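You operate a simulated robot arm through the tools that you are given. There is no shell and no other tool. Be economical: measure what you need, move in short steps, check, and stop when the job is done.

You run a simulated robot arm. Do the job below in one go: nothing can be reset, and whatever is moved stays where it is left.

JOB
Fetch the small orange can and stand it on the cream card. Put the pink rag on the top of the mixing bench away on the top of the grey step. Open the white door with the silver handle, take the blue wad from the top of the mixing bench and put it on the shelf behind the white doors and shut the door again. Take the white jug and put it on the spot under the drain spout. Put the black stub on the lower shelf under the drier tunnel. Take the grey filter and leave it on top of the blue roll on the lower shelf under the drier tunnel. Put the small grey can on the front strip of the long shelf away on the top of the mixing bench. The order is free. Set down upright: small orange can, white jug, black stub, grey filter, small grey can.

Only the result counts: the job must be done as asked and must still hold three seconds after the hand-in. Knocking over, shifting, dropping, spilling or breaking anything else fails it.

ROBOT AND FRAMES
A 7-joint arm with a two-finger parallel gripper on a trunk, on a base that drives. Base frame: it is fixed to the floor where the robot stands at the start and does not move with it; the origin is under the middle of the robot, x ahead of it, y to its left, z up. Readings come in mm, rad, newtons and seconds.
With the tool pointing down near the work surface it reaches from about 100 to 840 mm from the robot's upright axis, wherever it stands. Its first joint turns from -2.897 to 2.897 rad. Places, roughly: black stub (4x4x7 cm) [-1400, -500, 900]; blue roll (11x12x10 cm) [-1600, 100, 400]; blue wad (6x6x5 cm) [800, -200, 800]; cream card (13x9x3 cm) [900, -1000, 800]; grey filter [-1500, -250, 500]; lower shelf under the drier tunnel [-1500, -300, 400]; pink rag (7x10x4 cm) [900, 400, 800]; shelf behind the white doors (80x22 cm) [880, -1860, 560]; small grey can (8x8x13 cm) [-1400, -300, 900]; small orange can (8x8x13 cm) [700, 100, 900]; spot under the drain spout (20x20 cm) [-1440, -1240, 360]; top of the grey step (15x18 cm) [-4640, -3340, 160]; top of the mixing bench [800, -300, 800]; white door with the silver handle [700, -1600, 500]; white jug (8x13x15 cm) [700, -900, 900]. Payload 3.91 kg.
The tool frame sits at the grasp point between the pads (the TCP): z along the fingers, y along the line on which they close. The tips reach 30 mm beyond it. The gripper opens to 110 mm. The fingers are 20 mm wide and 10 mm thick; the gripper's body (48 by 112 mm) begins 55 mm behind the TCP.
Orientation is that of the tool frame in the base frame, as a unit quaternion [w, x, y, z]. With the fingers straight down and closing along the base's y, the tool's x points along the base's -x, its y along +y and its z along -z.

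CONTROLS
- The arm moves only by the tool step_arm. Its argument "rows" is a list of rows, each a list of 7 numbers: the shift along the base's x, y, z in units of 40 mm (1.0 is 40 mm), then the turn, a rotation vector about the base's x, y, z in units of 8 degrees (1.0 is 8 degrees), then the closure in counts, from 0 (fully open) to 255 (shut). In form: [[tx, ty, tz, wx, wy, wz, hand], ...]. A call has 1 to 8 rows; each row shifts and turns the commanded pose from where the row before left it. A call with a number of a shift or a turn outside -1 to 1 is refused whole. Rows are played at 5 a second. More than 50 mm and 0.15 rad between two rows, or a gripper value outside its range, and nothing of the call is played. A pose out of reach is approached as far as the arm can. The call stops where the force on the tool passes 40 N (or 10 N more than at its start, if that is more) or the arm is blocked; 0.2 s more then pass. The fingers move at their own pace (about 72 mm/s each) and stop on an object; they squeeze with about 40 N. The grip force told is the motor's: it shows also when the fingers shut on nothing. Time passes only in rows, and 0.2 s behind the last, so rows that do not move let the fingers close. The reply holds the time, the measured pose of the TCP, the force on the tool along the base axes, the opening and the grip force, in the units named above and with some noise, with the torque about the TCP (base axes, N m) and any sound that the robot's microphone picked up.
- Cameras (640 x 400 px; columns grow to the right, rows downward): "scene" is now at [251.2, -4.4, 1324.5]; the picture's right is [-0.08, -1.00, 0.00], its down [-0.70, 0.05, -0.71] and it looks along [0.71, -0.05, -0.71] (base axes); focal length 214 px, centre (320, 200). "wrist" rides on the gripper at [72, 17, -103] in the tool frame; the picture's right is [-0.23, 0.97, 0.00], its down [-0.76, -0.18, -0.62] and it looks along [-0.61, -0.14, 0.78] (tool axes); focal length 222 px, centre (320, 200). There is no depth. A picture from a camera that has moved, and an enlarged one, comes with that camera's place and axes in the base frame and with its lens.
- snapshot(camera): a new picture of that camera. It takes no simulated time.
- slide_trunk(by): slides the trunk up (or, below 0, down) by that many mm; the arm and the scene camera ride with it, the base frame stays. It gives what a move gives, with no picture.
- drive_base(legs): drives the robot by 1 to 6 legs, each [ahead, left, turn to the left] in mm, mm and rad, along the robot's own axes; the way and the turn of a leg run together, so that a leg with both is an arc; at most 1500 mm and 3.142 rad a leg. The arm and the cameras ride along, it lands a little off, and it stops where it bumps. It gives what a move gives.
- aim_head(pan, tilt): turns the head with the scene camera to pan (to the left, within 1.501 rad either way) and tilt (down, from -0.506 to 1.204), counted from straight ahead of the robot. It gives what a move gives.
- inspect(camera, box): a new picture of the part [left, top, right, bottom] of that camera's present view, enlarged. It takes no simulated time.
- finish_job(): hands the job in; it is judged then, once.

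Go step by step. Nothing tells you exact positions but the pictures and the camera data: compare them with the known pose of the tool, close in by small moves and look again before you grip or let go. The budget is 483 turns and 228 pictures, counting those below and the enlarged ones. Unless the task says otherwise, let go and move clear before handing in.

The tools are called as name(argument=value, ...) on one line, values as JSON. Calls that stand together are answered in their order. step_arm: Moves the arm, as the interface text tells. Its arguments: {"type":"object","properties":{"rows":{"type":"array","items":{"type":"array","items":{"type":"number"}}}},"required":["rows"]} The other tools are called the same way: slide_trunk (by) slides the trunk up or down; drive_base (legs) drives the base; aim_head (pan, tilt) turns the head that bears the scene camera; snapshot (camera) takes a picture; inspect (camera, box) takes an enlarged picture of a part of a camera's view; finish_job () hands the job in.

At the start:

```text
time_s: 0.0
eef_pos: [524.7, 180.3, 1044.5]
tcp_rot: [0.0, 0.0, 1.0, 0.0]
contact_force: [0.0, 0.4, 0.0]
ft_torque: [-0.04, 0.0, -0.01]
width: 110.0
gripper_force: 0.1
trunk travel left (down, up): [-525.0, 157.0]
robot x, y, heading: [0.3, 0.7, -0.0]
head pan, tilt: [-0.077, 0.785]
```

scene: 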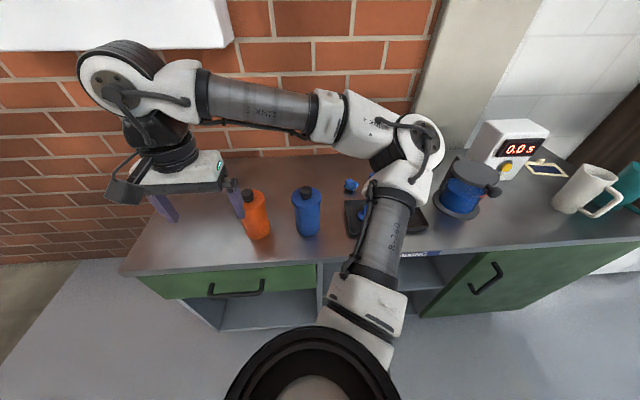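
wrist: 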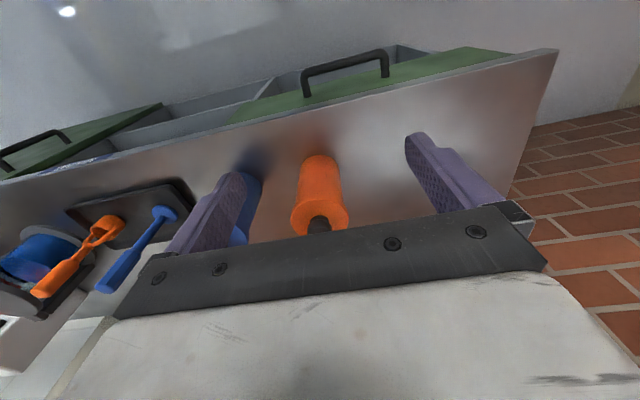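

I see a mixing bench ahead with an orange can, a blue can, a white jug and a scale. First I look around with the head before moving.

inspect(camera="scene", box=[120, 130, 440, 330])

aim_head(pan=-0.9, tilt=0.5)

snapshot(camera="scene")

```text
2.00 times, centred on (280, 230) of scene
camera zoom: at [251.2, -4.4, 1324.5], right [-0.08, -1.0, 0.0], down [-0.7, 0.05, -0.71], along [0.71, -0.05, -0.71], focal length 429 px, centre (400, 140)
```

zoom: 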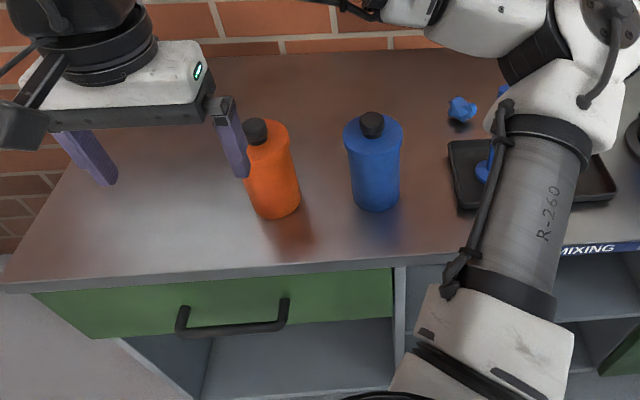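

```text
time_s: 1.1
eef_pos: [526.6, 179.4, 1044.4]
tcp_rot: [0.0, 0.0, 1.0, 0.0]
contact_force: [-0.4, -0.2, -0.7]
ft_torque: [-0.01, -0.01, 0.03]
width: 110.1
gripper_force: 0.0
trunk travel left (down, up): [-525.0, 157.0]
robot x, y, heading: [1.6, 1.3, 0.001]
head pan, tilt: [-0.901, 0.499]
```

```text
224 pictures are left
camera scene: at [226.7, -69.4, 1349.2], right [-0.78, -0.62, 0.0], down [-0.3, 0.38, -0.88], along [0.55, -0.69, -0.48], focal length 214 px, centre (320, 200)
```

scene: 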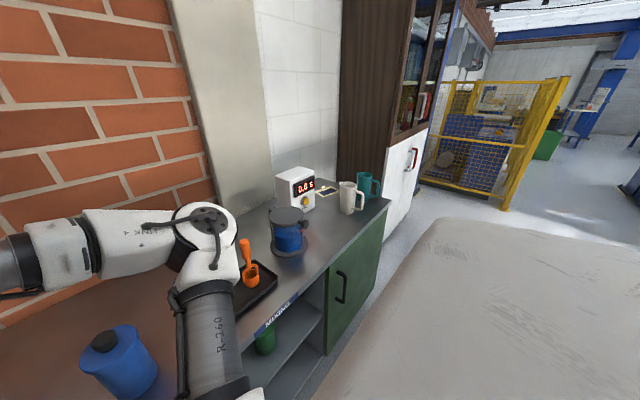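

A bench runs to the right, with a cupboard with white doors beyond it. I continue to look right and left.

aim_head(pan=-1.5, tilt=0.5)

snapshot(camera="scene")

aim_head(pan=1.0, tilt=0.5)

snapshot(camera="scene")

```text
time_s: 2.1
eef_pos: [526.5, 180.4, 1045.4]
tcp_rot: [0.0, 0.0, 1.0, 0.001]
contact_force: [0.6, -0.2, -0.7]
ft_torque: [0.01, -0.01, -0.01]
width: 109.8
gripper_force: 0.1
trunk travel left (down, up): [-525.0, 157.0]
robot x, y, heading: [-1.5, -2.7, 0.001]
head pan, tilt: [-1.499, 0.499]
```

```text
223 pictures are left
camera scene: at [176.7, -88.8, 1349.3], right [-1.0, -0.07, 0.0], down [-0.03, 0.48, -0.88], along [0.06, -0.88, -0.48], focal length 214 px, centre (320, 200)
```

scene: 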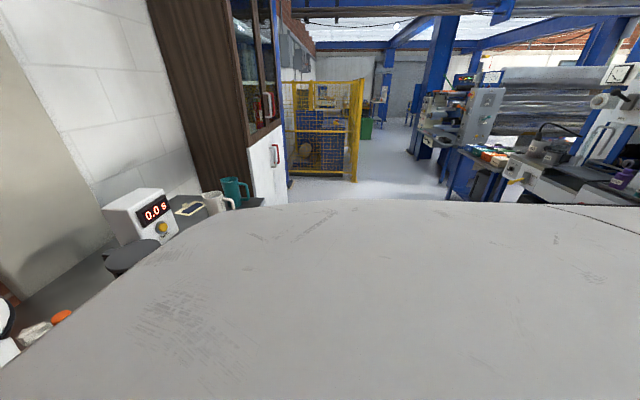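

```text
time_s: 4.4
eef_pos: [525.4, 180.3, 1044.4]
tcp_rot: [0.0, 0.0, 1.0, 0.0]
contact_force: [0.0, -0.5, 0.6]
ft_torque: [0.01, 0.03, 0.0]
width: 110.1
gripper_force: 0.0
trunk travel left (down, up): [-525.0, 157.0]
robot x, y, heading: [2.2, -3.7, -0.001]
head pan, tilt: [1.0, 0.499]
```

```text
222 pictures are left
camera scene: at [219.3, 78.4, 1349.3], right [0.84, -0.54, 0.0], down [-0.26, -0.4, -0.88], along [0.47, 0.74, -0.48], focal length 214 px, centre (320, 200)
```

scene: 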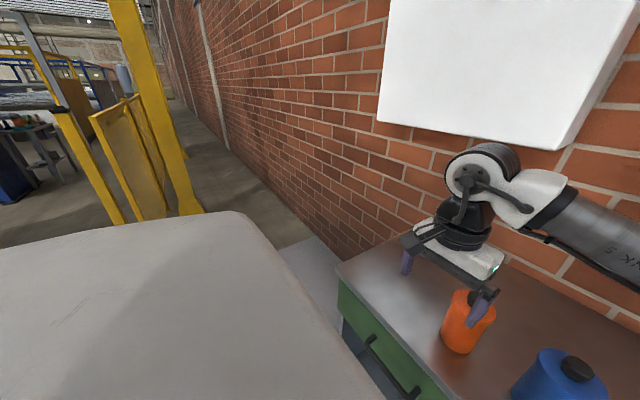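

The grey slab is the robot's own body. The orange can is near (650,148), top about 945. I move above it and look from the wrist.

step_arm(rows=[[1, -0.27, 0, 0, 0, 0, 0], [1, -0.27, 0, 0, 0, 0, 0], [1, -0.26, 0, 0, 0, 0, 0], [0.1, 0, 0, 0, 0, 0, 0]])

snapshot(camera="wrist")

aim_head(pan=0.3, tilt=0.8)

snapshot(camera="scene")

```text
time_s: 5.4
eef_pos: [648.5, 147.7, 1045.6]
tcp_rot: [0.001, 0.0, 1.0, -0.001]
contact_force: [0.0, -0.2, 0.5]
ft_torque: [0.05, 0.0, 0.0]
width: 109.9
gripper_force: 0.1
trunk travel left (down, up): [-525.0, 157.0]
robot x, y, heading: [-0.4, -1.1, -0.002]
head pan, tilt: [1.0, 0.499]
```

```text
221 pictures are left
camera wrist: at [577.4, 166.5, 1149.3], right [0.23, 0.97, 0.0], down [0.76, -0.18, 0.62], along [0.61, -0.14, -0.78], focal length 222 px, centre (320, 200)
```

wrist: 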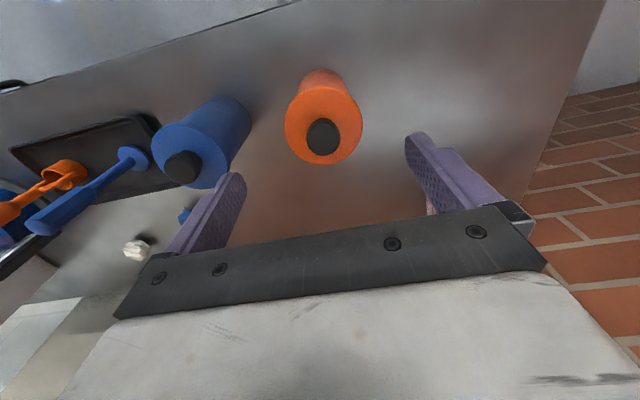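

```text
time_s: 6.5
eef_pos: [648.3, 148.2, 1045.5]
tcp_rot: [0.0, 0.0, 1.0, 0.0]
contact_force: [0.6, -0.2, -0.5]
ft_torque: [0.02, 0.0, 0.03]
width: 110.0
gripper_force: 0.1
trunk travel left (down, up): [-525.0, 157.0]
robot x, y, heading: [-0.5, -2.6, 0.0]
head pan, tilt: [0.3, 0.799]
```

```text
220 pictures are left
camera scene: at [247.2, 25.8, 1323.3], right [0.3, -0.95, 0.0], down [-0.68, -0.21, -0.7], along [0.67, 0.21, -0.72], focal length 214 px, centre (320, 200)
```

scene: 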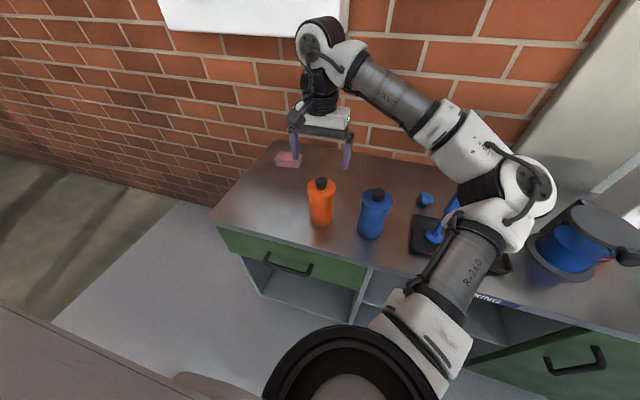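

The cap top triangulates to about (661,152,950), and the pink rag shows at the bench's far left. I go over the can, descend and look before gripping.

step_arm(rows=[[0.3, 0.1, -0.5, 0, 0, 0, 0], [0, 0, -1, 0, 0, 0, 0], [0, 0, -0.8, 0, 0, 0, 0]])

snapshot(camera="wrist")

inspect(camera="scene", box=[220, 120, 460, 270])

```text
time_s: 7.3
eef_pos: [660.1, 151.7, 950.7]
tcp_rot: [0.0, -0.001, 1.0, 0.0]
contact_force: [0.0, 0.6, -0.6]
ft_torque: [0.01, -0.03, -0.03]
width: 110.1
gripper_force: 0.1
trunk travel left (down, up): [-525.0, 157.0]
robot x, y, heading: [-3.4, -1.7, -0.002]
head pan, tilt: [0.3, 0.799]
```

```text
219 pictures are left
camera wrist: at [589.6, 171.1, 1056.0], right [0.23, 0.97, 0.0], down [0.76, -0.18, 0.62], along [0.61, -0.14, -0.78], focal length 222 px, centre (320, 200)
```

wrist: 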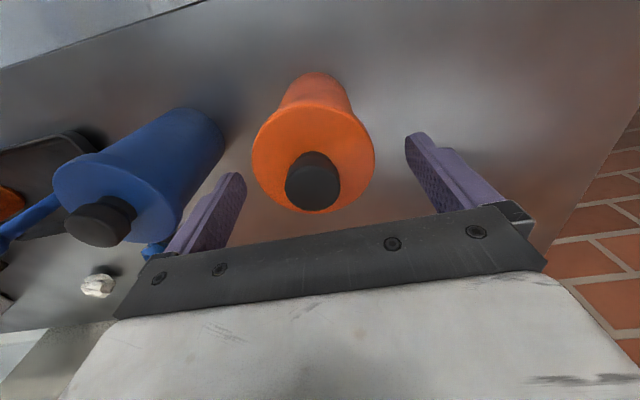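

```text
2.67 times, centred on (340, 195) of scene
camera zoom: at [247.3, 25.8, 1323.3], right [0.3, -0.96, 0.0], down [-0.68, -0.21, -0.7], along [0.67, 0.21, -0.72], focal length 572 px, centre (267, 213)
```

zoom: 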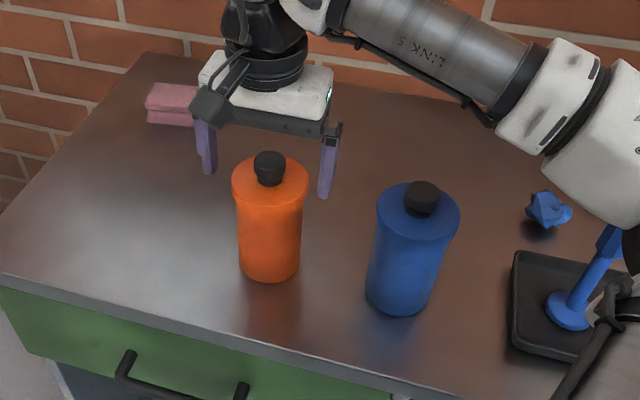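

The can sits centred between the fingers at about (660,151). Lowering and gripping.

step_arm(rows=[[0, 0, -0.6, 0, 0, 0, 0], [0, 0, -0.5, 0, 0, 0, 0], [0, 0, 0, 0, 0, 0, 255], [0, 0, 0, 0, 0, 0, 255], [0, 0, 0, 0, 0, 0, 255]])

```text
time_s: 8.5
eef_pos: [661.2, 151.7, 908.8]
tcp_rot: [0.0, -0.001, 1.0, 0.001]
contact_force: [0.0, -0.7, -0.6]
ft_torque: [0.02, 0.0, -0.01]
width: 84.3
gripper_force: 40.0
trunk travel left (down, up): [-525.0, 157.0]
robot x, y, heading: [-1.9, -0.2, 0.001]
head pan, tilt: [0.3, 0.799]
heard: snap
```

It gripped at 84 mm with a snap sound; I check with the cameras before lifting.

snapshot(camera="wrist")

inspect(camera="scene", box=[220, 120, 460, 270])

```text
217 pictures are left
camera wrist: at [590.5, 169.5, 1012.6], right [0.23, 0.97, 0.0], down [0.76, -0.18, 0.62], along [0.61, -0.14, -0.78], focal length 222 px, centre (320, 200)
```

wrist: 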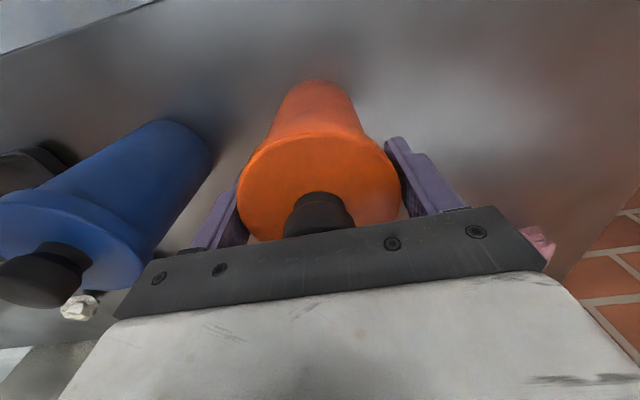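

```text
2.67 times, centred on (340, 195) of scene
camera zoom: at [247.2, 25.7, 1323.3], right [0.3, -0.96, 0.0], down [-0.68, -0.21, -0.7], along [0.67, 0.21, -0.72], focal length 572 px, centre (267, 213)
```

zoom: 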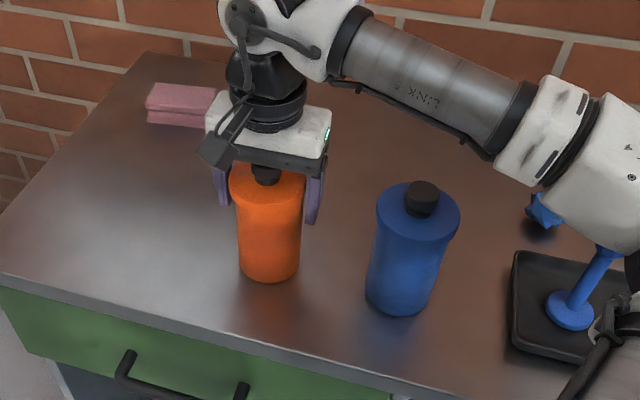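

The grip looks sound. I lift high, then drive to the right toward the cream card.

step_arm(rows=[[0, 0, 0.5, 0, 0, 0, 255], [0, 0, 1, 0, 0, 0, 255], [0, 0, 1, 0, 0, 0, 255], [-0.5, 0, 1, 0, 0, 0, 255], [-1, 0, 1, 0, 0, 0, 255], [-1, 0, 1, 0, 0, 0, 255], [-1, 0, 0.5, 0, 0, 0, 255]])

aim_head(pan=-0.5, tilt=0.8)

drive_base(legs=[[0, -600, 0]])

snapshot(camera="scene")

```text
refused: row 5 steps farther than a row can; nothing moved
```

```text
time_s: 9.6
eef_pos: [661.9, 150.8, 909.6]
tcp_rot: [0.0, 0.0, 1.0, 0.0]
contact_force: [-0.2, -0.4, 0.4]
ft_torque: [0.01, 0.0, -0.02]
width: 84.2
gripper_force: 39.6
trunk travel left (down, up): [-525.0, 157.0]
robot x, y, heading: [0.2, 4.1, 0.003]
head pan, tilt: [-0.499, 0.799]
```

```text
time_s: 11.9
eef_pos: [662.8, -11.5, 913.5]
tcp_rot: [0.005, -0.007, 1.0, 0.008]
contact_force: [0.5, 4.0, 3.6]
ft_torque: [-0.11, -0.02, 0.0]
width: 84.5
gripper_force: 40.0
trunk travel left (down, up): [-525.0, 157.0]
robot x, y, heading: [-2.1, -174.2, 0.01]
head pan, tilt: [-0.499, 0.799]
stopped in leg 1: the force on the tool passed its limit at 57 N (the readings are from after the stop); the commanded pose is now the measured one
```

```text
215 pictures are left
camera scene: at [241.8, -206.5, 1323.0], right [-0.47, -0.88, 0.0], down [-0.63, 0.34, -0.7], along [0.61, -0.33, -0.72], focal length 214 px, centre (320, 200)
```

scene: 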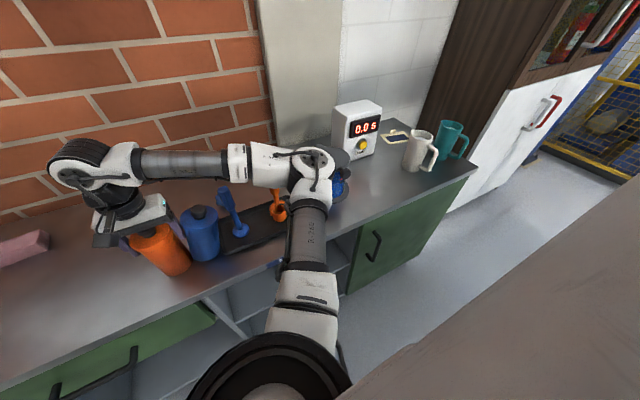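

That was my error: the lift was refused and I drove the can along the bench, which pushed the blue can. I examine the state before anything else.

inspect(camera="scene", box=[80, 150, 360, 325])

snapshot(camera="wrist")

```text
2.29 times, centred on (220, 238) of scene
camera zoom: at [241.8, -206.5, 1323.0], right [-0.47, -0.88, 0.0], down [-0.63, 0.34, -0.7], along [0.61, -0.33, -0.72], focal length 490 px, centre (549, 114)
```

zoom: 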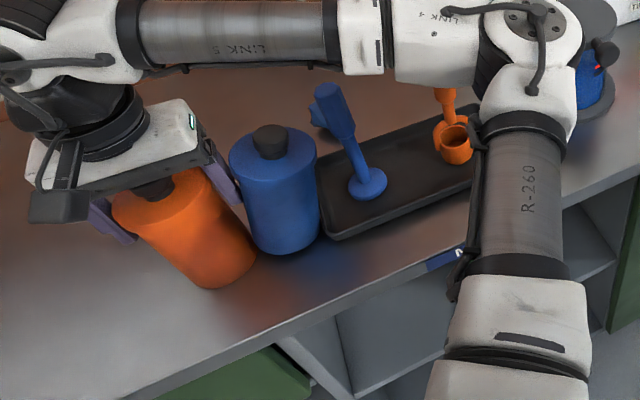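

```text
213 pictures are left
camera wrist: at [588.8, 5.3, 1016.6], right [0.21, 0.98, 0.02], down [0.76, -0.18, 0.63], along [0.62, -0.12, -0.78], focal length 222 px, centre (320, 200)
```

wrist: 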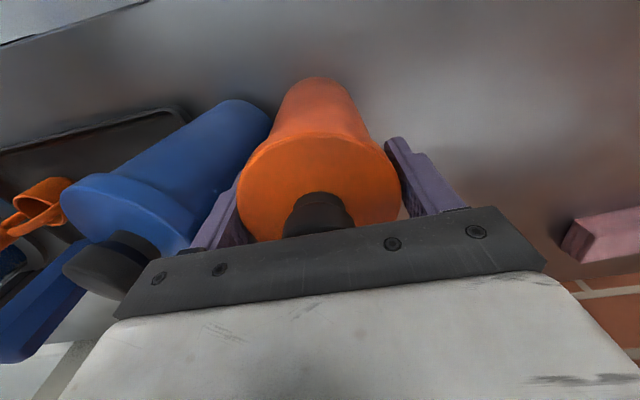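

The blue can was pushed from about y=3 to about y=-77 at its foot and leans against the tray. I ease the orange can back to the left slowly so the blue one rocks upright.

step_arm(rows=[[0, 0.1, 0, 0, 0, 0, 255], [0, 0.1, 0, 0, 0, 0, 255], [0, 0.1, 0, 0, 0, 0, 255], [0, 0.1, 0, 0, 0, 0, 255], [0, 0.1, 0, 0, 0, 0, 255], [0, 0.1, 0, 0, 0, 0, 255]])

inspect(camera="scene", box=[80, 150, 360, 325])

```text
time_s: 13.3
eef_pos: [662.8, 10.4, 913.0]
tcp_rot: [0.005, -0.006, 1.0, 0.009]
contact_force: [-0.5, -0.1, -0.2]
ft_torque: [-0.01, -0.02, -0.01]
width: 84.2
gripper_force: 40.4
trunk travel left (down, up): [-525.0, 157.0]
robot x, y, heading: [2.4, -175.4, 0.004]
head pan, tilt: [-0.499, 0.799]
```

```text
2.29 times, centred on (220, 238) of scene
camera zoom: at [241.6, -207.7, 1323.3], right [-0.47, -0.88, 0.0], down [-0.63, 0.34, -0.7], along [0.61, -0.33, -0.72], focal length 490 px, centre (549, 114)
```

zoom: 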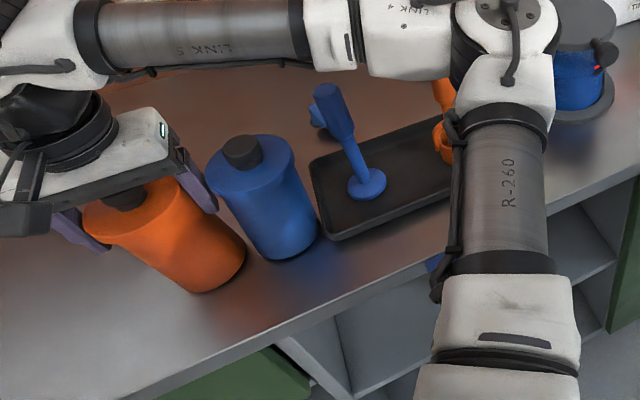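

The blue can stands upright again at about (657,-87); I will put it back where it was (663,3) later. Now I lift the orange can high, alone.

step_arm(rows=[[0, 0, 0.5, 0, 0, 0, 255], [0, 0, 1, 0, 0, 0, 255], [0, 0, 1, 0, 0, 0, 255], [0, 0, 1, 0, 0, 0, 255], [-0.5, 0, 1, 0, 0, 0, 255], [-0.7, 0, 0.9, 0, 0, 0, 255], [-0.8, 0, 0.7, 0, 0, 0, 255], [-0.8, 0, 0.5, 0, 0, 0, 255]])

snapshot(camera="scene")

```text
time_s: 15.1
eef_pos: [550.6, 14.3, 1177.5]
tcp_rot: [0.005, -0.006, 1.0, 0.008]
contact_force: [-0.8, 0.1, 0.2]
ft_torque: [0.04, -0.03, -0.01]
width: 84.1
gripper_force: 40.1
trunk travel left (down, up): [-525.0, 157.0]
robot x, y, heading: [1.5, -174.3, 0.005]
head pan, tilt: [-0.499, 0.799]
heard: snap
```

```text
211 pictures are left
camera scene: at [241.3, -207.6, 1323.4], right [-0.47, -0.88, 0.0], down [-0.63, 0.34, -0.7], along [0.61, -0.33, -0.72], focal length 214 px, centre (320, 200)
```

scene: 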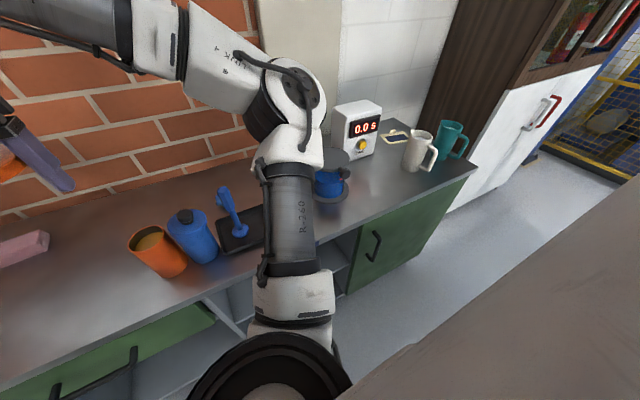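

The orange can's lid came off in the fingers: I had gripped the lid rim, and the can stands open on the bench. I look closely to put the lid straight back on.

inspect(camera="scene", box=[80, 180, 280, 305])

snapshot(camera="wrist")

```text
3.20 times, centred on (180, 242) of scene
camera zoom: at [241.3, -207.6, 1323.4], right [-0.47, -0.88, 0.0], down [-0.63, 0.34, -0.7], along [0.61, -0.33, -0.72], focal length 686 px, centre (768, 64)
```

zoom: 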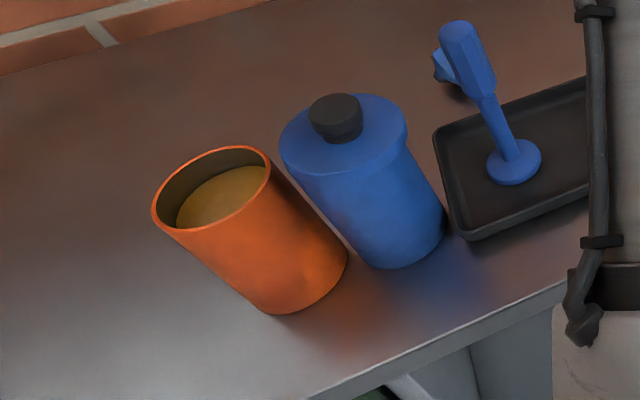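

```text
209 pictures are left
camera wrist: at [477.2, 29.0, 1281.0], right [0.21, 0.98, 0.02], down [0.76, -0.18, 0.63], along [0.62, -0.12, -0.78], focal length 222 px, centre (320, 200)
```

wrist: 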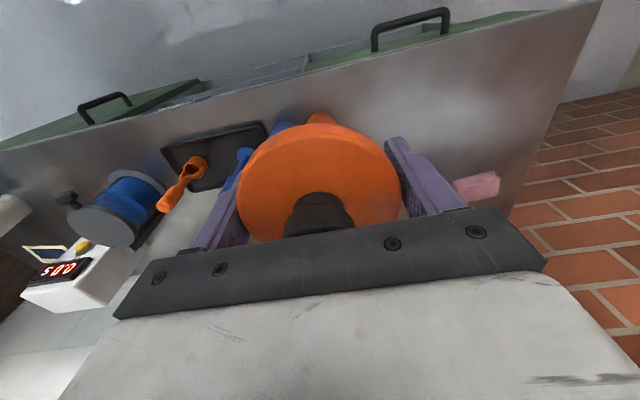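

The can still stands where it was, with its content inside. I retrace the lift exactly, stopping about 20 mm above to check.

step_arm(rows=[[0.8, 0, -0.5, 0, 0, 0, 255], [0.8, 0, -0.7, 0, 0, 0, 255], [0.7, 0, -0.9, 0, 0, 0, 255], [0.5, 0, -1, 0, 0, 0, 255], [0, 0, -1, 0, 0, 0, 255], [0, 0, -1, 0, 0, 0, 255], [0, 0, -1, 0, 0, 0, 255]])

inspect(camera="scene", box=[80, 180, 280, 305])

```text
time_s: 16.7
eef_pos: [661.4, 10.3, 955.1]
tcp_rot: [0.009, -0.007, 1.0, 0.01]
contact_force: [-3.8, -1.8, 10.9]
ft_torque: [-0.56, 0.24, -0.14]
width: 84.5
gripper_force: 39.8
trunk travel left (down, up): [-525.0, 157.0]
robot x, y, heading: [1.8, -168.6, 0.012]
head pan, tilt: [-0.499, 0.799]
stopped in row 7: the force on the tool passed its limit at 81 N (the readings are from after the stop); the commanded pose is now the measured one
```

```text
3.20 times, centred on (180, 242) of scene
camera zoom: at [241.5, -207.7, 1323.5], right [-0.47, -0.88, 0.0], down [-0.63, 0.34, -0.7], along [0.61, -0.33, -0.72], focal length 686 px, centre (768, 64)
```

zoom: 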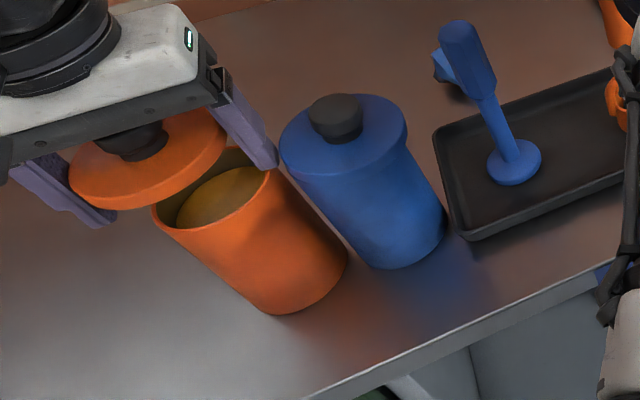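

The descent stopped on contact at z 955. I look from the wrist to see which finger touches what.

snapshot(camera="wrist")

inspect(camera="scene", box=[90, 190, 190, 253])

```text
207 pictures are left
camera wrist: at [587.9, 26.4, 1059.1], right [0.21, 0.98, 0.02], down [0.75, -0.18, 0.63], along [0.62, -0.12, -0.77], focal length 222 px, centre (320, 200)
```

wrist: 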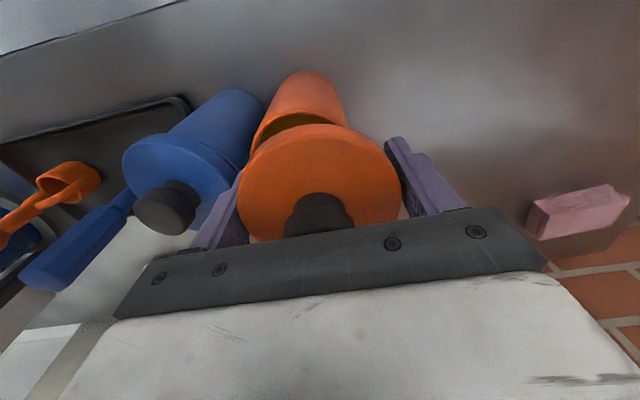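

```text
6.35 times, centred on (140, 222) of scene
camera zoom: at [241.5, -207.7, 1323.5], right [-0.47, -0.88, 0.0], down [-0.63, 0.34, -0.7], along [0.61, -0.33, -0.72], focal length 1362 px, centre (1463, 64)
```

zoom: 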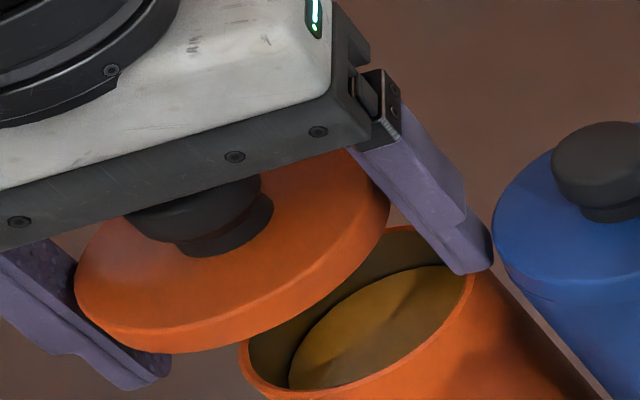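

The right fingertip rests on the can's rim: the can is about 5 mm further right than the lid. I raise a little, shift and compare.

step_arm(rows=[[0, 0, 0.4, 0, 0, 0, 255], [0.03, -0.12, 0.2, 0, 0, 0, 255], [0, 0, 0, 0, 0, 0, 255]])

inspect(camera="scene", box=[80, 180, 280, 305])

snapshot(camera="wrist")

```text
time_s: 17.5
eef_pos: [663.3, 4.7, 978.8]
tcp_rot: [0.008, -0.008, 1.0, 0.01]
contact_force: [0.0, 0.7, -0.3]
ft_torque: [-0.01, 0.0, -0.03]
width: 84.2
gripper_force: 40.3
trunk travel left (down, up): [-525.0, 157.0]
robot x, y, heading: [3.4, -172.8, 0.005]
head pan, tilt: [-0.499, 0.799]
```

```text
3.20 times, centred on (180, 242) of scene
camera zoom: at [241.8, -207.6, 1323.3], right [-0.47, -0.88, 0.0], down [-0.63, 0.34, -0.7], along [0.61, -0.33, -0.72], focal length 686 px, centre (768, 64)
```

zoom: 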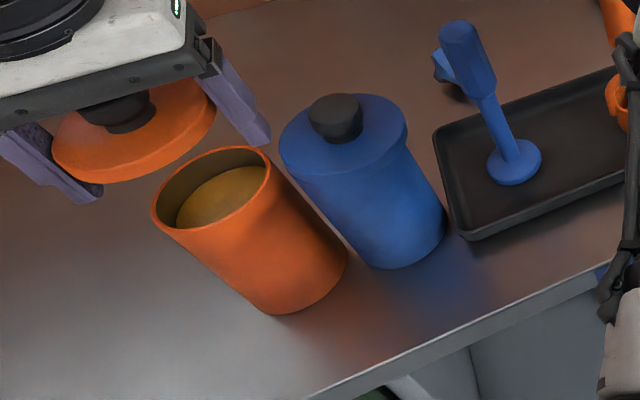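

```text
204 pictures are left
camera wrist: at [589.7, 21.3, 1081.1], right [0.21, 0.98, 0.02], down [0.75, -0.18, 0.63], along [0.62, -0.12, -0.77], focal length 222 px, centre (320, 200)
```

wrist: 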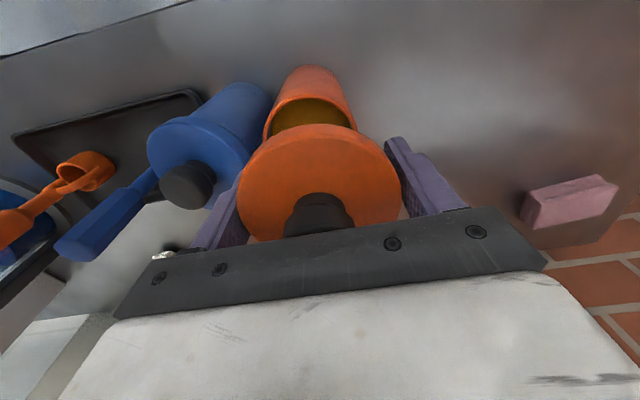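

I refine where the can's mouth is with a wrist close-up.

inspect(camera="wrist", box=[220, 50, 420, 175])

```text
3.20 times, centred on (320, 112) of wrist
camera zoom: at [589.7, 21.3, 1081.1], right [0.21, 0.98, 0.02], down [0.75, -0.18, 0.63], along [0.62, -0.12, -0.77], focal length 711 px, centre (320, 480)
```

zoom: 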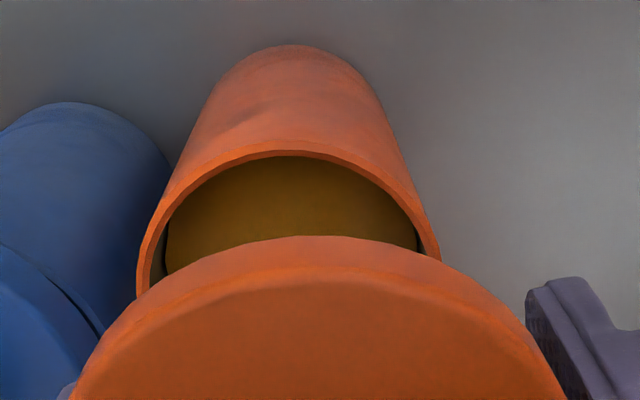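

The mouth centre comes out near (664,2). I shift -2 mm in y and lower gently.

step_arm(rows=[[0, -0.05, -0.4, 0, 0, 0, 255], [0, 0, -0.4, 0, 0, 0, 255], [0, 0, -0.2, 0, 0, 0, 255], [0, 0, -0.15, 0, 0, 0, 255], [0, 0, -0.1, 0, 0, 0, 255]])

inspect(camera="scene", box=[80, 180, 280, 305])

inspect(camera="wrist", box=[220, 50, 420, 175])

```text
time_s: 18.1
eef_pos: [663.6, 4.5, 963.0]
tcp_rot: [0.016, -0.008, 1.0, 0.013]
contact_force: [-3.9, 0.2, 22.8]
ft_torque: [-1.18, 0.21, -0.21]
width: 84.3
gripper_force: 39.9
trunk travel left (down, up): [-525.0, 157.0]
robot x, y, heading: [-2.8, -169.4, 0.003]
head pan, tilt: [-0.499, 0.799]
stopped in row 2: the force on the tool passed its limit at 52 N (the readings are from after the stop); the commanded pose is now the measured one
```

```text
3.20 times, centred on (180, 242) of scene
camera zoom: at [240.8, -207.6, 1323.9], right [-0.47, -0.88, 0.0], down [-0.63, 0.34, -0.7], along [0.61, -0.33, -0.72], focal length 686 px, centre (768, 64)
```

zoom: 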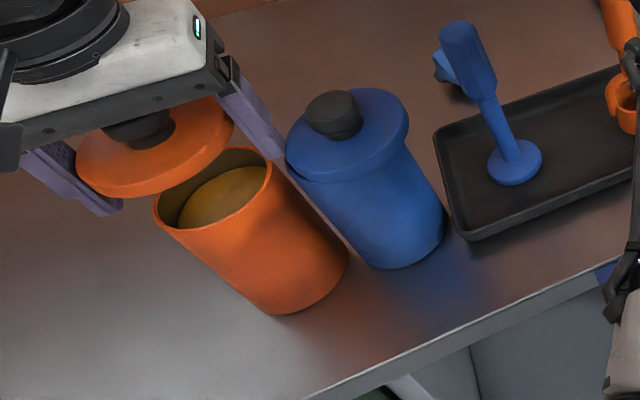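

```text
3.20 times, centred on (320, 112) of wrist
camera zoom: at [588.0, 19.5, 1064.7], right [0.21, 0.98, 0.03], down [0.74, -0.18, 0.64], along [0.63, -0.11, -0.77], focal length 711 px, centre (320, 480)
```

zoom: 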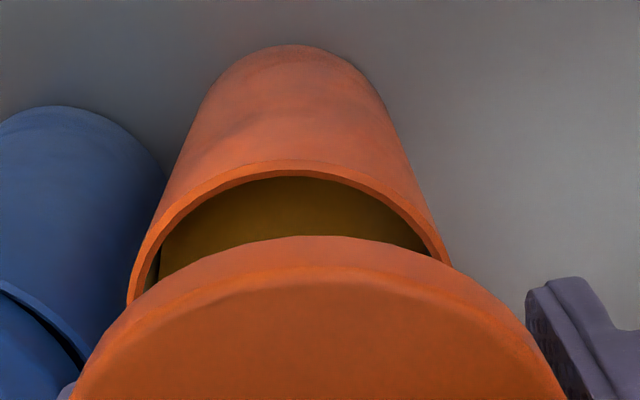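

The right finger is pressing on the blue can's lid, not on the orange rim. I rise at once, then turn the hand 90° so the fingers close along x, clear of the blue can.

step_arm(rows=[[0, 0.05, 0.5, 0, 0, 0, 255], [0, 0, 0.5, 0, 0, 0, 255]])

inspect(camera="scene", box=[120, 190, 220, 253])

```text
time_s: 18.6
eef_pos: [663.8, 6.0, 998.7]
tcp_rot: [0.014, -0.007, 1.0, 0.011]
contact_force: [0.3, -0.3, -1.1]
ft_torque: [-0.02, 0.01, -0.04]
width: 84.1
gripper_force: 40.0
trunk travel left (down, up): [-525.0, 157.0]
robot x, y, heading: [-0.1, -170.3, 0.009]
head pan, tilt: [-0.499, 0.799]
```

```text
6.35 times, centred on (170, 222) of scene
camera zoom: at [242.1, -207.5, 1323.1], right [-0.47, -0.88, 0.0], down [-0.63, 0.34, -0.7], along [0.61, -0.33, -0.72], focal length 1362 px, centre (1272, 64)
```

zoom: 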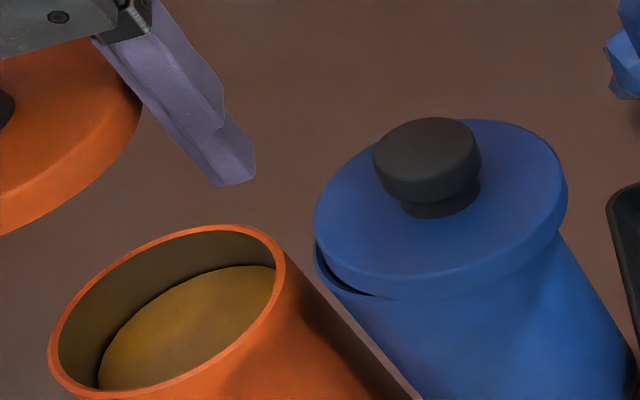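

The blue lid got tilted by that push; I will press it back later. Now I rise and turn the hand by -90° about z.

step_arm(rows=[[0, 0, 0.5, 0, 0, 0, 255], [0, 0, 0, 0, 0, -1, 255], [0, 0, 0, 0, 0, -1, 255], [0, 0, 0, 0, 0, -1, 255], [0, 0, 0, 0, 0, -1, 255], [0, 0, 0, 0, 0, -1, 255], [0, 0, 0, 0, 0, -1, 255], [0, 0, 0, 0, 0, -1, 255]])

step_arm(rows=[[0, 0, 0, 0, 0, -1, 255], [0, 0, 0, 0, 0, -1, 255], [0, 0, 0, 0, 0, -1, 255], [0, 0, 0, 0, 0, -1, 255], [0, 0, 0, 0, 0, -0.25, 255], [0, 0, 0, 0, 0, 0, 255]])

snapshot(camera="wrist")

snapshot(camera="scene")

```text
time_s: 20.4
eef_pos: [664.4, 5.7, 1019.1]
tcp_rot: [0.017, 0.464, 0.886, 0.004]
contact_force: [0.8, -0.2, -0.7]
ft_torque: [-0.01, 0.02, -0.01]
width: 84.5
gripper_force: 39.6
trunk travel left (down, up): [-525.0, 157.0]
robot x, y, heading: [3.5, -175.7, 0.004]
head pan, tilt: [-0.499, 0.799]
```

```text
time_s: 21.9
eef_pos: [664.1, 6.4, 1019.5]
tcp_rot: [0.018, 0.702, 0.712, -0.001]
contact_force: [0.3, 0.1, -0.1]
ft_torque: [0.01, -0.01, 0.0]
width: 84.3
gripper_force: 40.2
trunk travel left (down, up): [-525.0, 157.0]
robot x, y, heading: [3.0, -173.1, 0.011]
head pan, tilt: [-0.499, 0.799]
```

```text
199 pictures are left
camera wrist: at [678.6, 83.2, 1121.9], right [0.98, -0.21, 0.03], down [-0.18, -0.75, 0.64], along [-0.12, -0.63, -0.77], focal length 222 px, centre (320, 200)
```

wrist: 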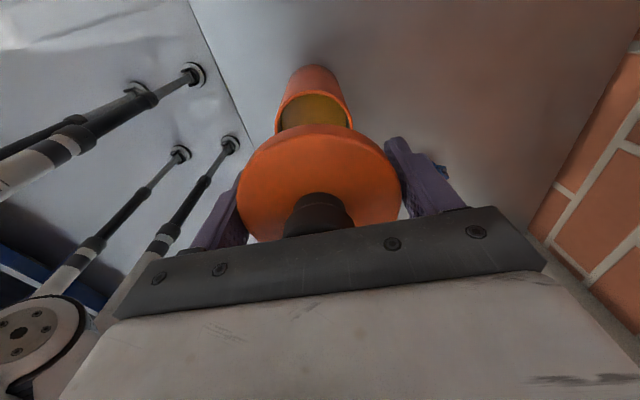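

```text
198 pictures are left
camera scene: at [241.9, -207.5, 1323.3], right [-0.47, -0.88, 0.0], down [-0.63, 0.34, -0.7], along [0.61, -0.33, -0.72], focal length 214 px, centre (320, 200)
```

scene: 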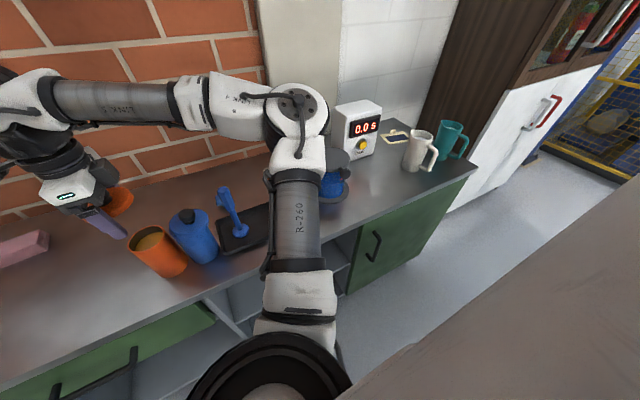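

The hand is turned; I correct the 2° tilt and look closely from the wrist.

step_arm(rows=[[0, 0, -0.5, 0.19, 0.17, 0, 255], [0, 0, 0, 0, 0, 0, 255]])

inspect(camera="wrist", box=[220, 50, 420, 175])

```text
time_s: 22.4
eef_pos: [666.0, 6.8, 998.9]
tcp_rot: [0.0, 0.702, 0.712, -0.001]
contact_force: [-0.9, 0.2, -0.5]
ft_torque: [-0.03, 0.02, 0.01]
width: 84.0
gripper_force: 39.6
trunk travel left (down, up): [-525.0, 157.0]
robot x, y, heading: [4.0, -169.7, 0.01]
head pan, tilt: [-0.499, 0.799]
```

```text
3.20 times, centred on (320, 112) of wrist
camera zoom: at [682.1, 80.6, 1103.4], right [0.98, -0.21, 0.0], down [-0.17, -0.76, 0.62], along [-0.13, -0.61, -0.78], focal length 711 px, centre (320, 480)
```

zoom: 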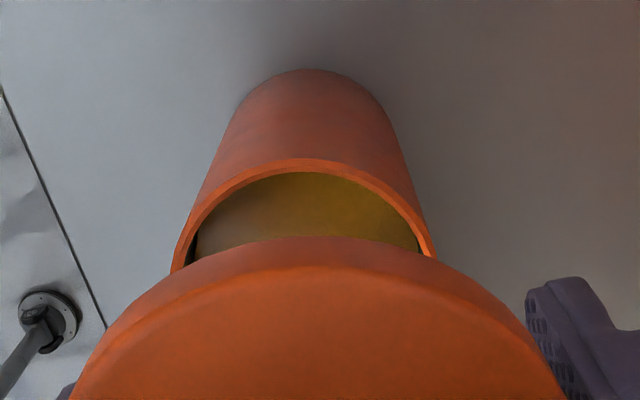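

Mouth centre about (661,-1); the lid hangs at about (666,3). I shift by (-5,-4) mm, lower to just above the rim and look again.

step_arm(rows=[[-0.12, -0.1, -0.4, 0, 0, 0, 255], [0, 0, -0.4, 0, 0, 0, 255], [0, 0, -0.2, 0, 0, 0, 255], [0, 0, 0, 0, 0, 0, 255]])

inspect(camera="wrist", box=[220, 50, 420, 175])

inspect(camera="scene", box=[80, 180, 280, 305])

```text
time_s: 23.4
eef_pos: [659.3, 2.6, 959.1]
tcp_rot: [0.0, 0.702, 0.712, 0.0]
contact_force: [0.5, 0.2, -0.3]
ft_torque: [0.01, -0.01, 0.01]
width: 84.2
gripper_force: 39.9
trunk travel left (down, up): [-525.0, 157.0]
robot x, y, heading: [-1.1, -173.7, 0.007]
head pan, tilt: [-0.499, 0.799]
```

```text
3.20 times, centred on (320, 112) of wrist
camera zoom: at [676.5, 76.5, 1062.7], right [0.98, -0.21, 0.0], down [-0.17, -0.76, 0.62], along [-0.13, -0.61, -0.78], focal length 711 px, centre (320, 480)
```

zoom: 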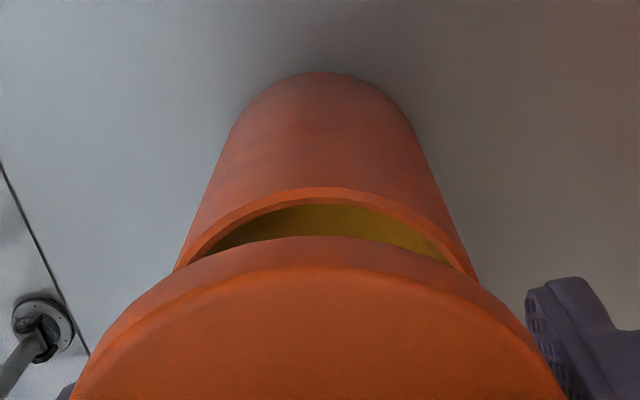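

```text
3.20 times, centred on (180, 242) of scene
camera zoom: at [241.9, -207.5, 1323.3], right [-0.47, -0.88, 0.0], down [-0.63, 0.34, -0.7], along [0.61, -0.33, -0.72], focal length 686 px, centre (768, 64)
```

zoom: 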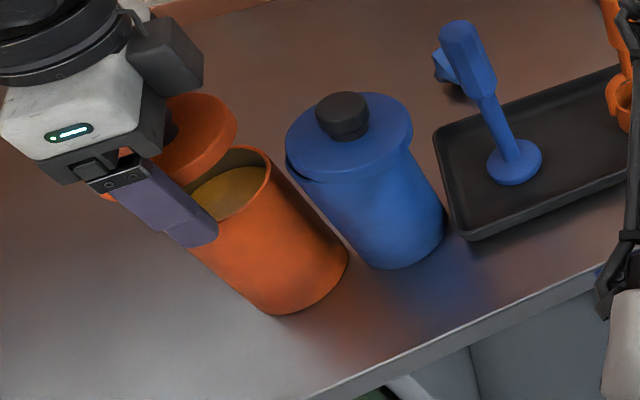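

Nearly aligned; a small +1.5/-1 mm correction, then I lower slowly until contact.

step_arm(rows=[[0.04, -0.02, -0.4, 0, 0, 0, 255], [0, 0, -0.2, 0, 0, 0, 255], [0, 0, -0.1, 0, 0, 0, 255], [0, 0, -0.1, 0, 0, 0, 255], [0, 0, 0, 0, 0, 0, 255]])

inspect(camera="wrist", box=[220, 50, 420, 175])

inspect(camera="scene", box=[80, 180, 280, 305])

```text
time_s: 24.6
eef_pos: [661.6, 2.5, 926.2]
tcp_rot: [-0.001, 0.702, 0.712, 0.0]
contact_force: [0.4, -0.1, -0.9]
ft_torque: [-0.01, -0.02, 0.05]
width: 84.3
gripper_force: 40.6
trunk travel left (down, up): [-525.0, 157.0]
robot x, y, heading: [0.2, -170.9, 0.012]
head pan, tilt: [-0.499, 0.799]
```

```text
3.20 times, centred on (320, 112) of wrist
camera zoom: at [677.8, 76.0, 1030.6], right [0.98, -0.21, 0.0], down [-0.17, -0.76, 0.62], along [-0.13, -0.61, -0.78], focal length 711 px, centre (320, 480)
```

zoom: 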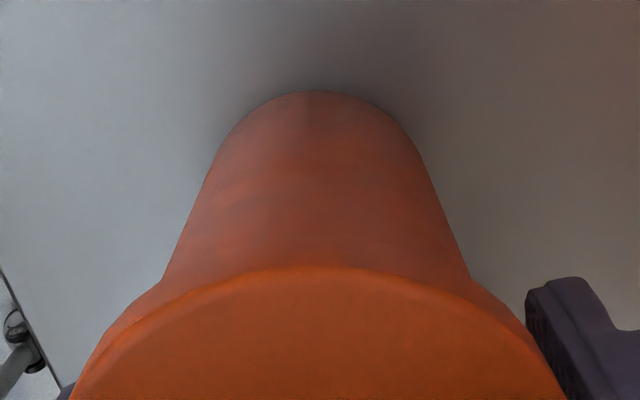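

```text
3.20 times, centred on (180, 242) of scene
camera zoom: at [241.9, -207.5, 1323.3], right [-0.47, -0.88, 0.0], down [-0.63, 0.34, -0.7], along [0.61, -0.33, -0.72], focal length 686 px, centre (768, 64)
```

zoom: 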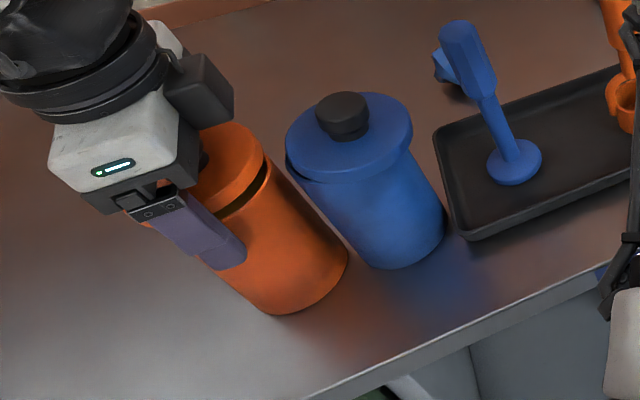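

The lid is just above the rim; from the scene it needs about 3 mm more to the right. I shift and lower onto the can.

step_arm(rows=[[0, -0.08, 0, 0, 0, 0, 255], [0, 0, -0.06, 0, 0, 0, 255], [0, 0, -0.06, 0, 0, 0, 255], [0, 0, -0.06, 0, 0, 0, 255], [0, 0, -0.06, 0, 0, 0, 255], [0, 0, -0.06, 0, 0, 0, 255]])

inspect(camera="scene", box=[120, 190, 220, 253])

```text
time_s: 26.1
eef_pos: [660.0, -2.6, 915.4]
tcp_rot: [0.0, 0.702, 0.712, 0.001]
contact_force: [0.8, -0.1, -1.2]
ft_torque: [0.02, -0.03, 0.01]
width: 83.9
gripper_force: 39.8
trunk travel left (down, up): [-525.0, 157.0]
robot x, y, heading: [1.5, -169.6, 0.008]
head pan, tilt: [-0.499, 0.799]
```

```text
6.35 times, centred on (170, 222) of scene
camera zoom: at [242.0, -207.5, 1323.3], right [-0.47, -0.88, 0.0], down [-0.63, 0.34, -0.7], along [0.61, -0.33, -0.72], focal length 1362 px, centre (1272, 64)
```

zoom: 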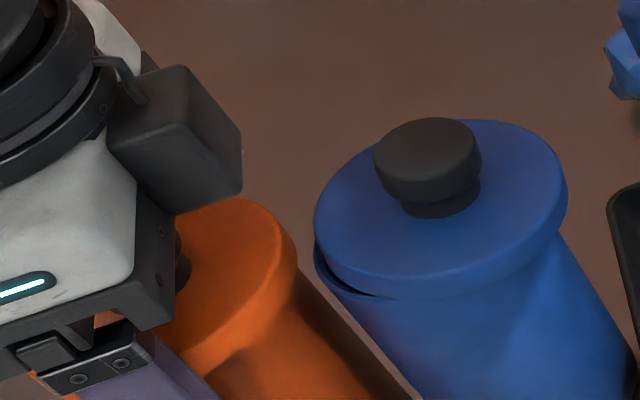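

The lid appears to sit over the can now. I press down in small steps.

step_arm(rows=[[0, 0, -0.06, 0, 0, 0, 255], [0, 0, -0.06, 0, 0, 0, 255], [0, 0, -0.06, 0, 0, 0, 255], [0, 0, -0.06, 0, 0, 0, 255]])

```text
time_s: 27.1
eef_pos: [660.8, -1.7, 907.6]
tcp_rot: [0.001, 0.702, 0.712, 0.0]
contact_force: [-0.2, 1.0, 9.1]
ft_torque: [-0.07, -0.28, -0.04]
width: 84.3
gripper_force: 40.1
trunk travel left (down, up): [-525.0, 157.0]
robot x, y, heading: [0.4, -175.0, 0.004]
head pan, tilt: [-0.499, 0.799]
```

step_arm(rows=[[0, 0, -0.05, 0, 0, 0, 255], [0, 0, -0.05, 0, 0, 0, 255], [0, 0, -0.05, 0, 0, 0, 255], [0, 0, -0.05, 0, 0, 0, 255]])

inspect(camera="scene", box=[120, 190, 220, 253])

```text
time_s: 27.7
eef_pos: [661.3, -2.1, 907.4]
tcp_rot: [0.001, 0.702, 0.712, 0.005]
contact_force: [-5.3, -3.3, 18.8]
ft_torque: [-0.25, 0.29, 0.02]
width: 84.3
gripper_force: 40.0
trunk travel left (down, up): [-525.0, 157.0]
robot x, y, heading: [0.5, -170.6, 0.008]
head pan, tilt: [-0.499, 0.799]
stopped in row 3: the force on the tool passed its limit at 43 N (the readings are from after the stop); the commanded pose is now the measured one
```

```text
6.35 times, centred on (170, 222) of scene
camera zoom: at [239.9, -208.4, 1323.7], right [-0.47, -0.88, 0.0], down [-0.63, 0.34, -0.7], along [0.62, -0.33, -0.72], focal length 1362 px, centre (1272, 64)
```

zoom: 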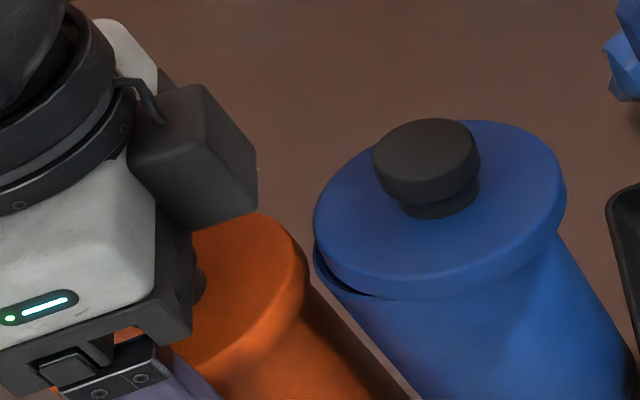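

The lid is back at its original height (TCP 907) with a firm press. I release, rise and check both cans.

step_arm(rows=[[0, 0, 0.03, 0, 0, 0, 150], [0, 0, 0, 0, 0, 0, 60], [0, 0, 0, 0, 0, 0, 0], [0, 0, 0.4, 0, 0, 0, 0], [0, 0, 1, 0, 0, 0, 0], [0, 0, 1, 0, 0, 0, 0]])

inspect(camera="scene", box=[80, 180, 280, 305])

snapshot(camera="wrist")

```text
time_s: 29.1
eef_pos: [662.3, -0.8, 1003.1]
tcp_rot: [0.0, 0.703, 0.711, 0.003]
contact_force: [0.0, 0.4, -0.4]
ft_torque: [-0.01, 0.01, 0.01]
width: 110.3
gripper_force: 0.1
trunk travel left (down, up): [-525.0, 157.0]
robot x, y, heading: [-1.0, -172.5, 0.003]
head pan, tilt: [-0.499, 0.799]
heard: snap
```

```text
3.20 times, centred on (180, 242) of scene
camera zoom: at [241.7, -207.6, 1323.3], right [-0.47, -0.88, 0.0], down [-0.63, 0.34, -0.7], along [0.61, -0.33, -0.72], focal length 686 px, centre (768, 64)
```

zoom: 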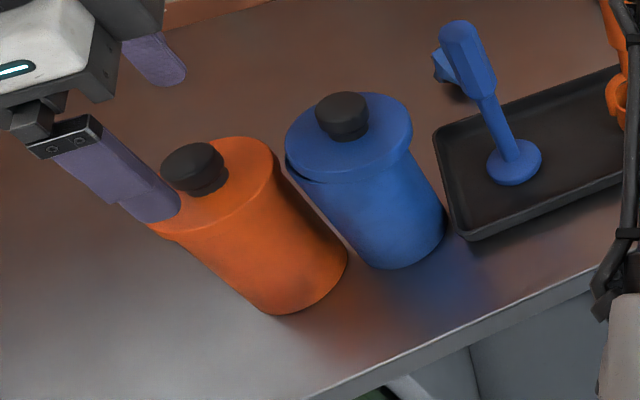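

```text
189 pictures are left
camera wrist: at [677.7, 73.7, 1107.0], right [0.98, -0.21, 0.0], down [-0.17, -0.77, 0.62], along [-0.13, -0.61, -0.78], focal length 222 px, centre (320, 200)
```

wrist: 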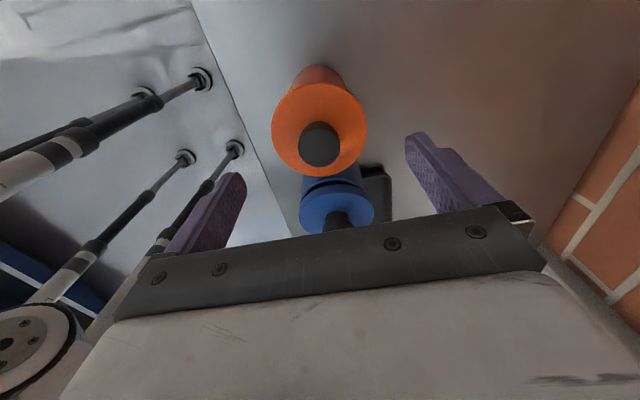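

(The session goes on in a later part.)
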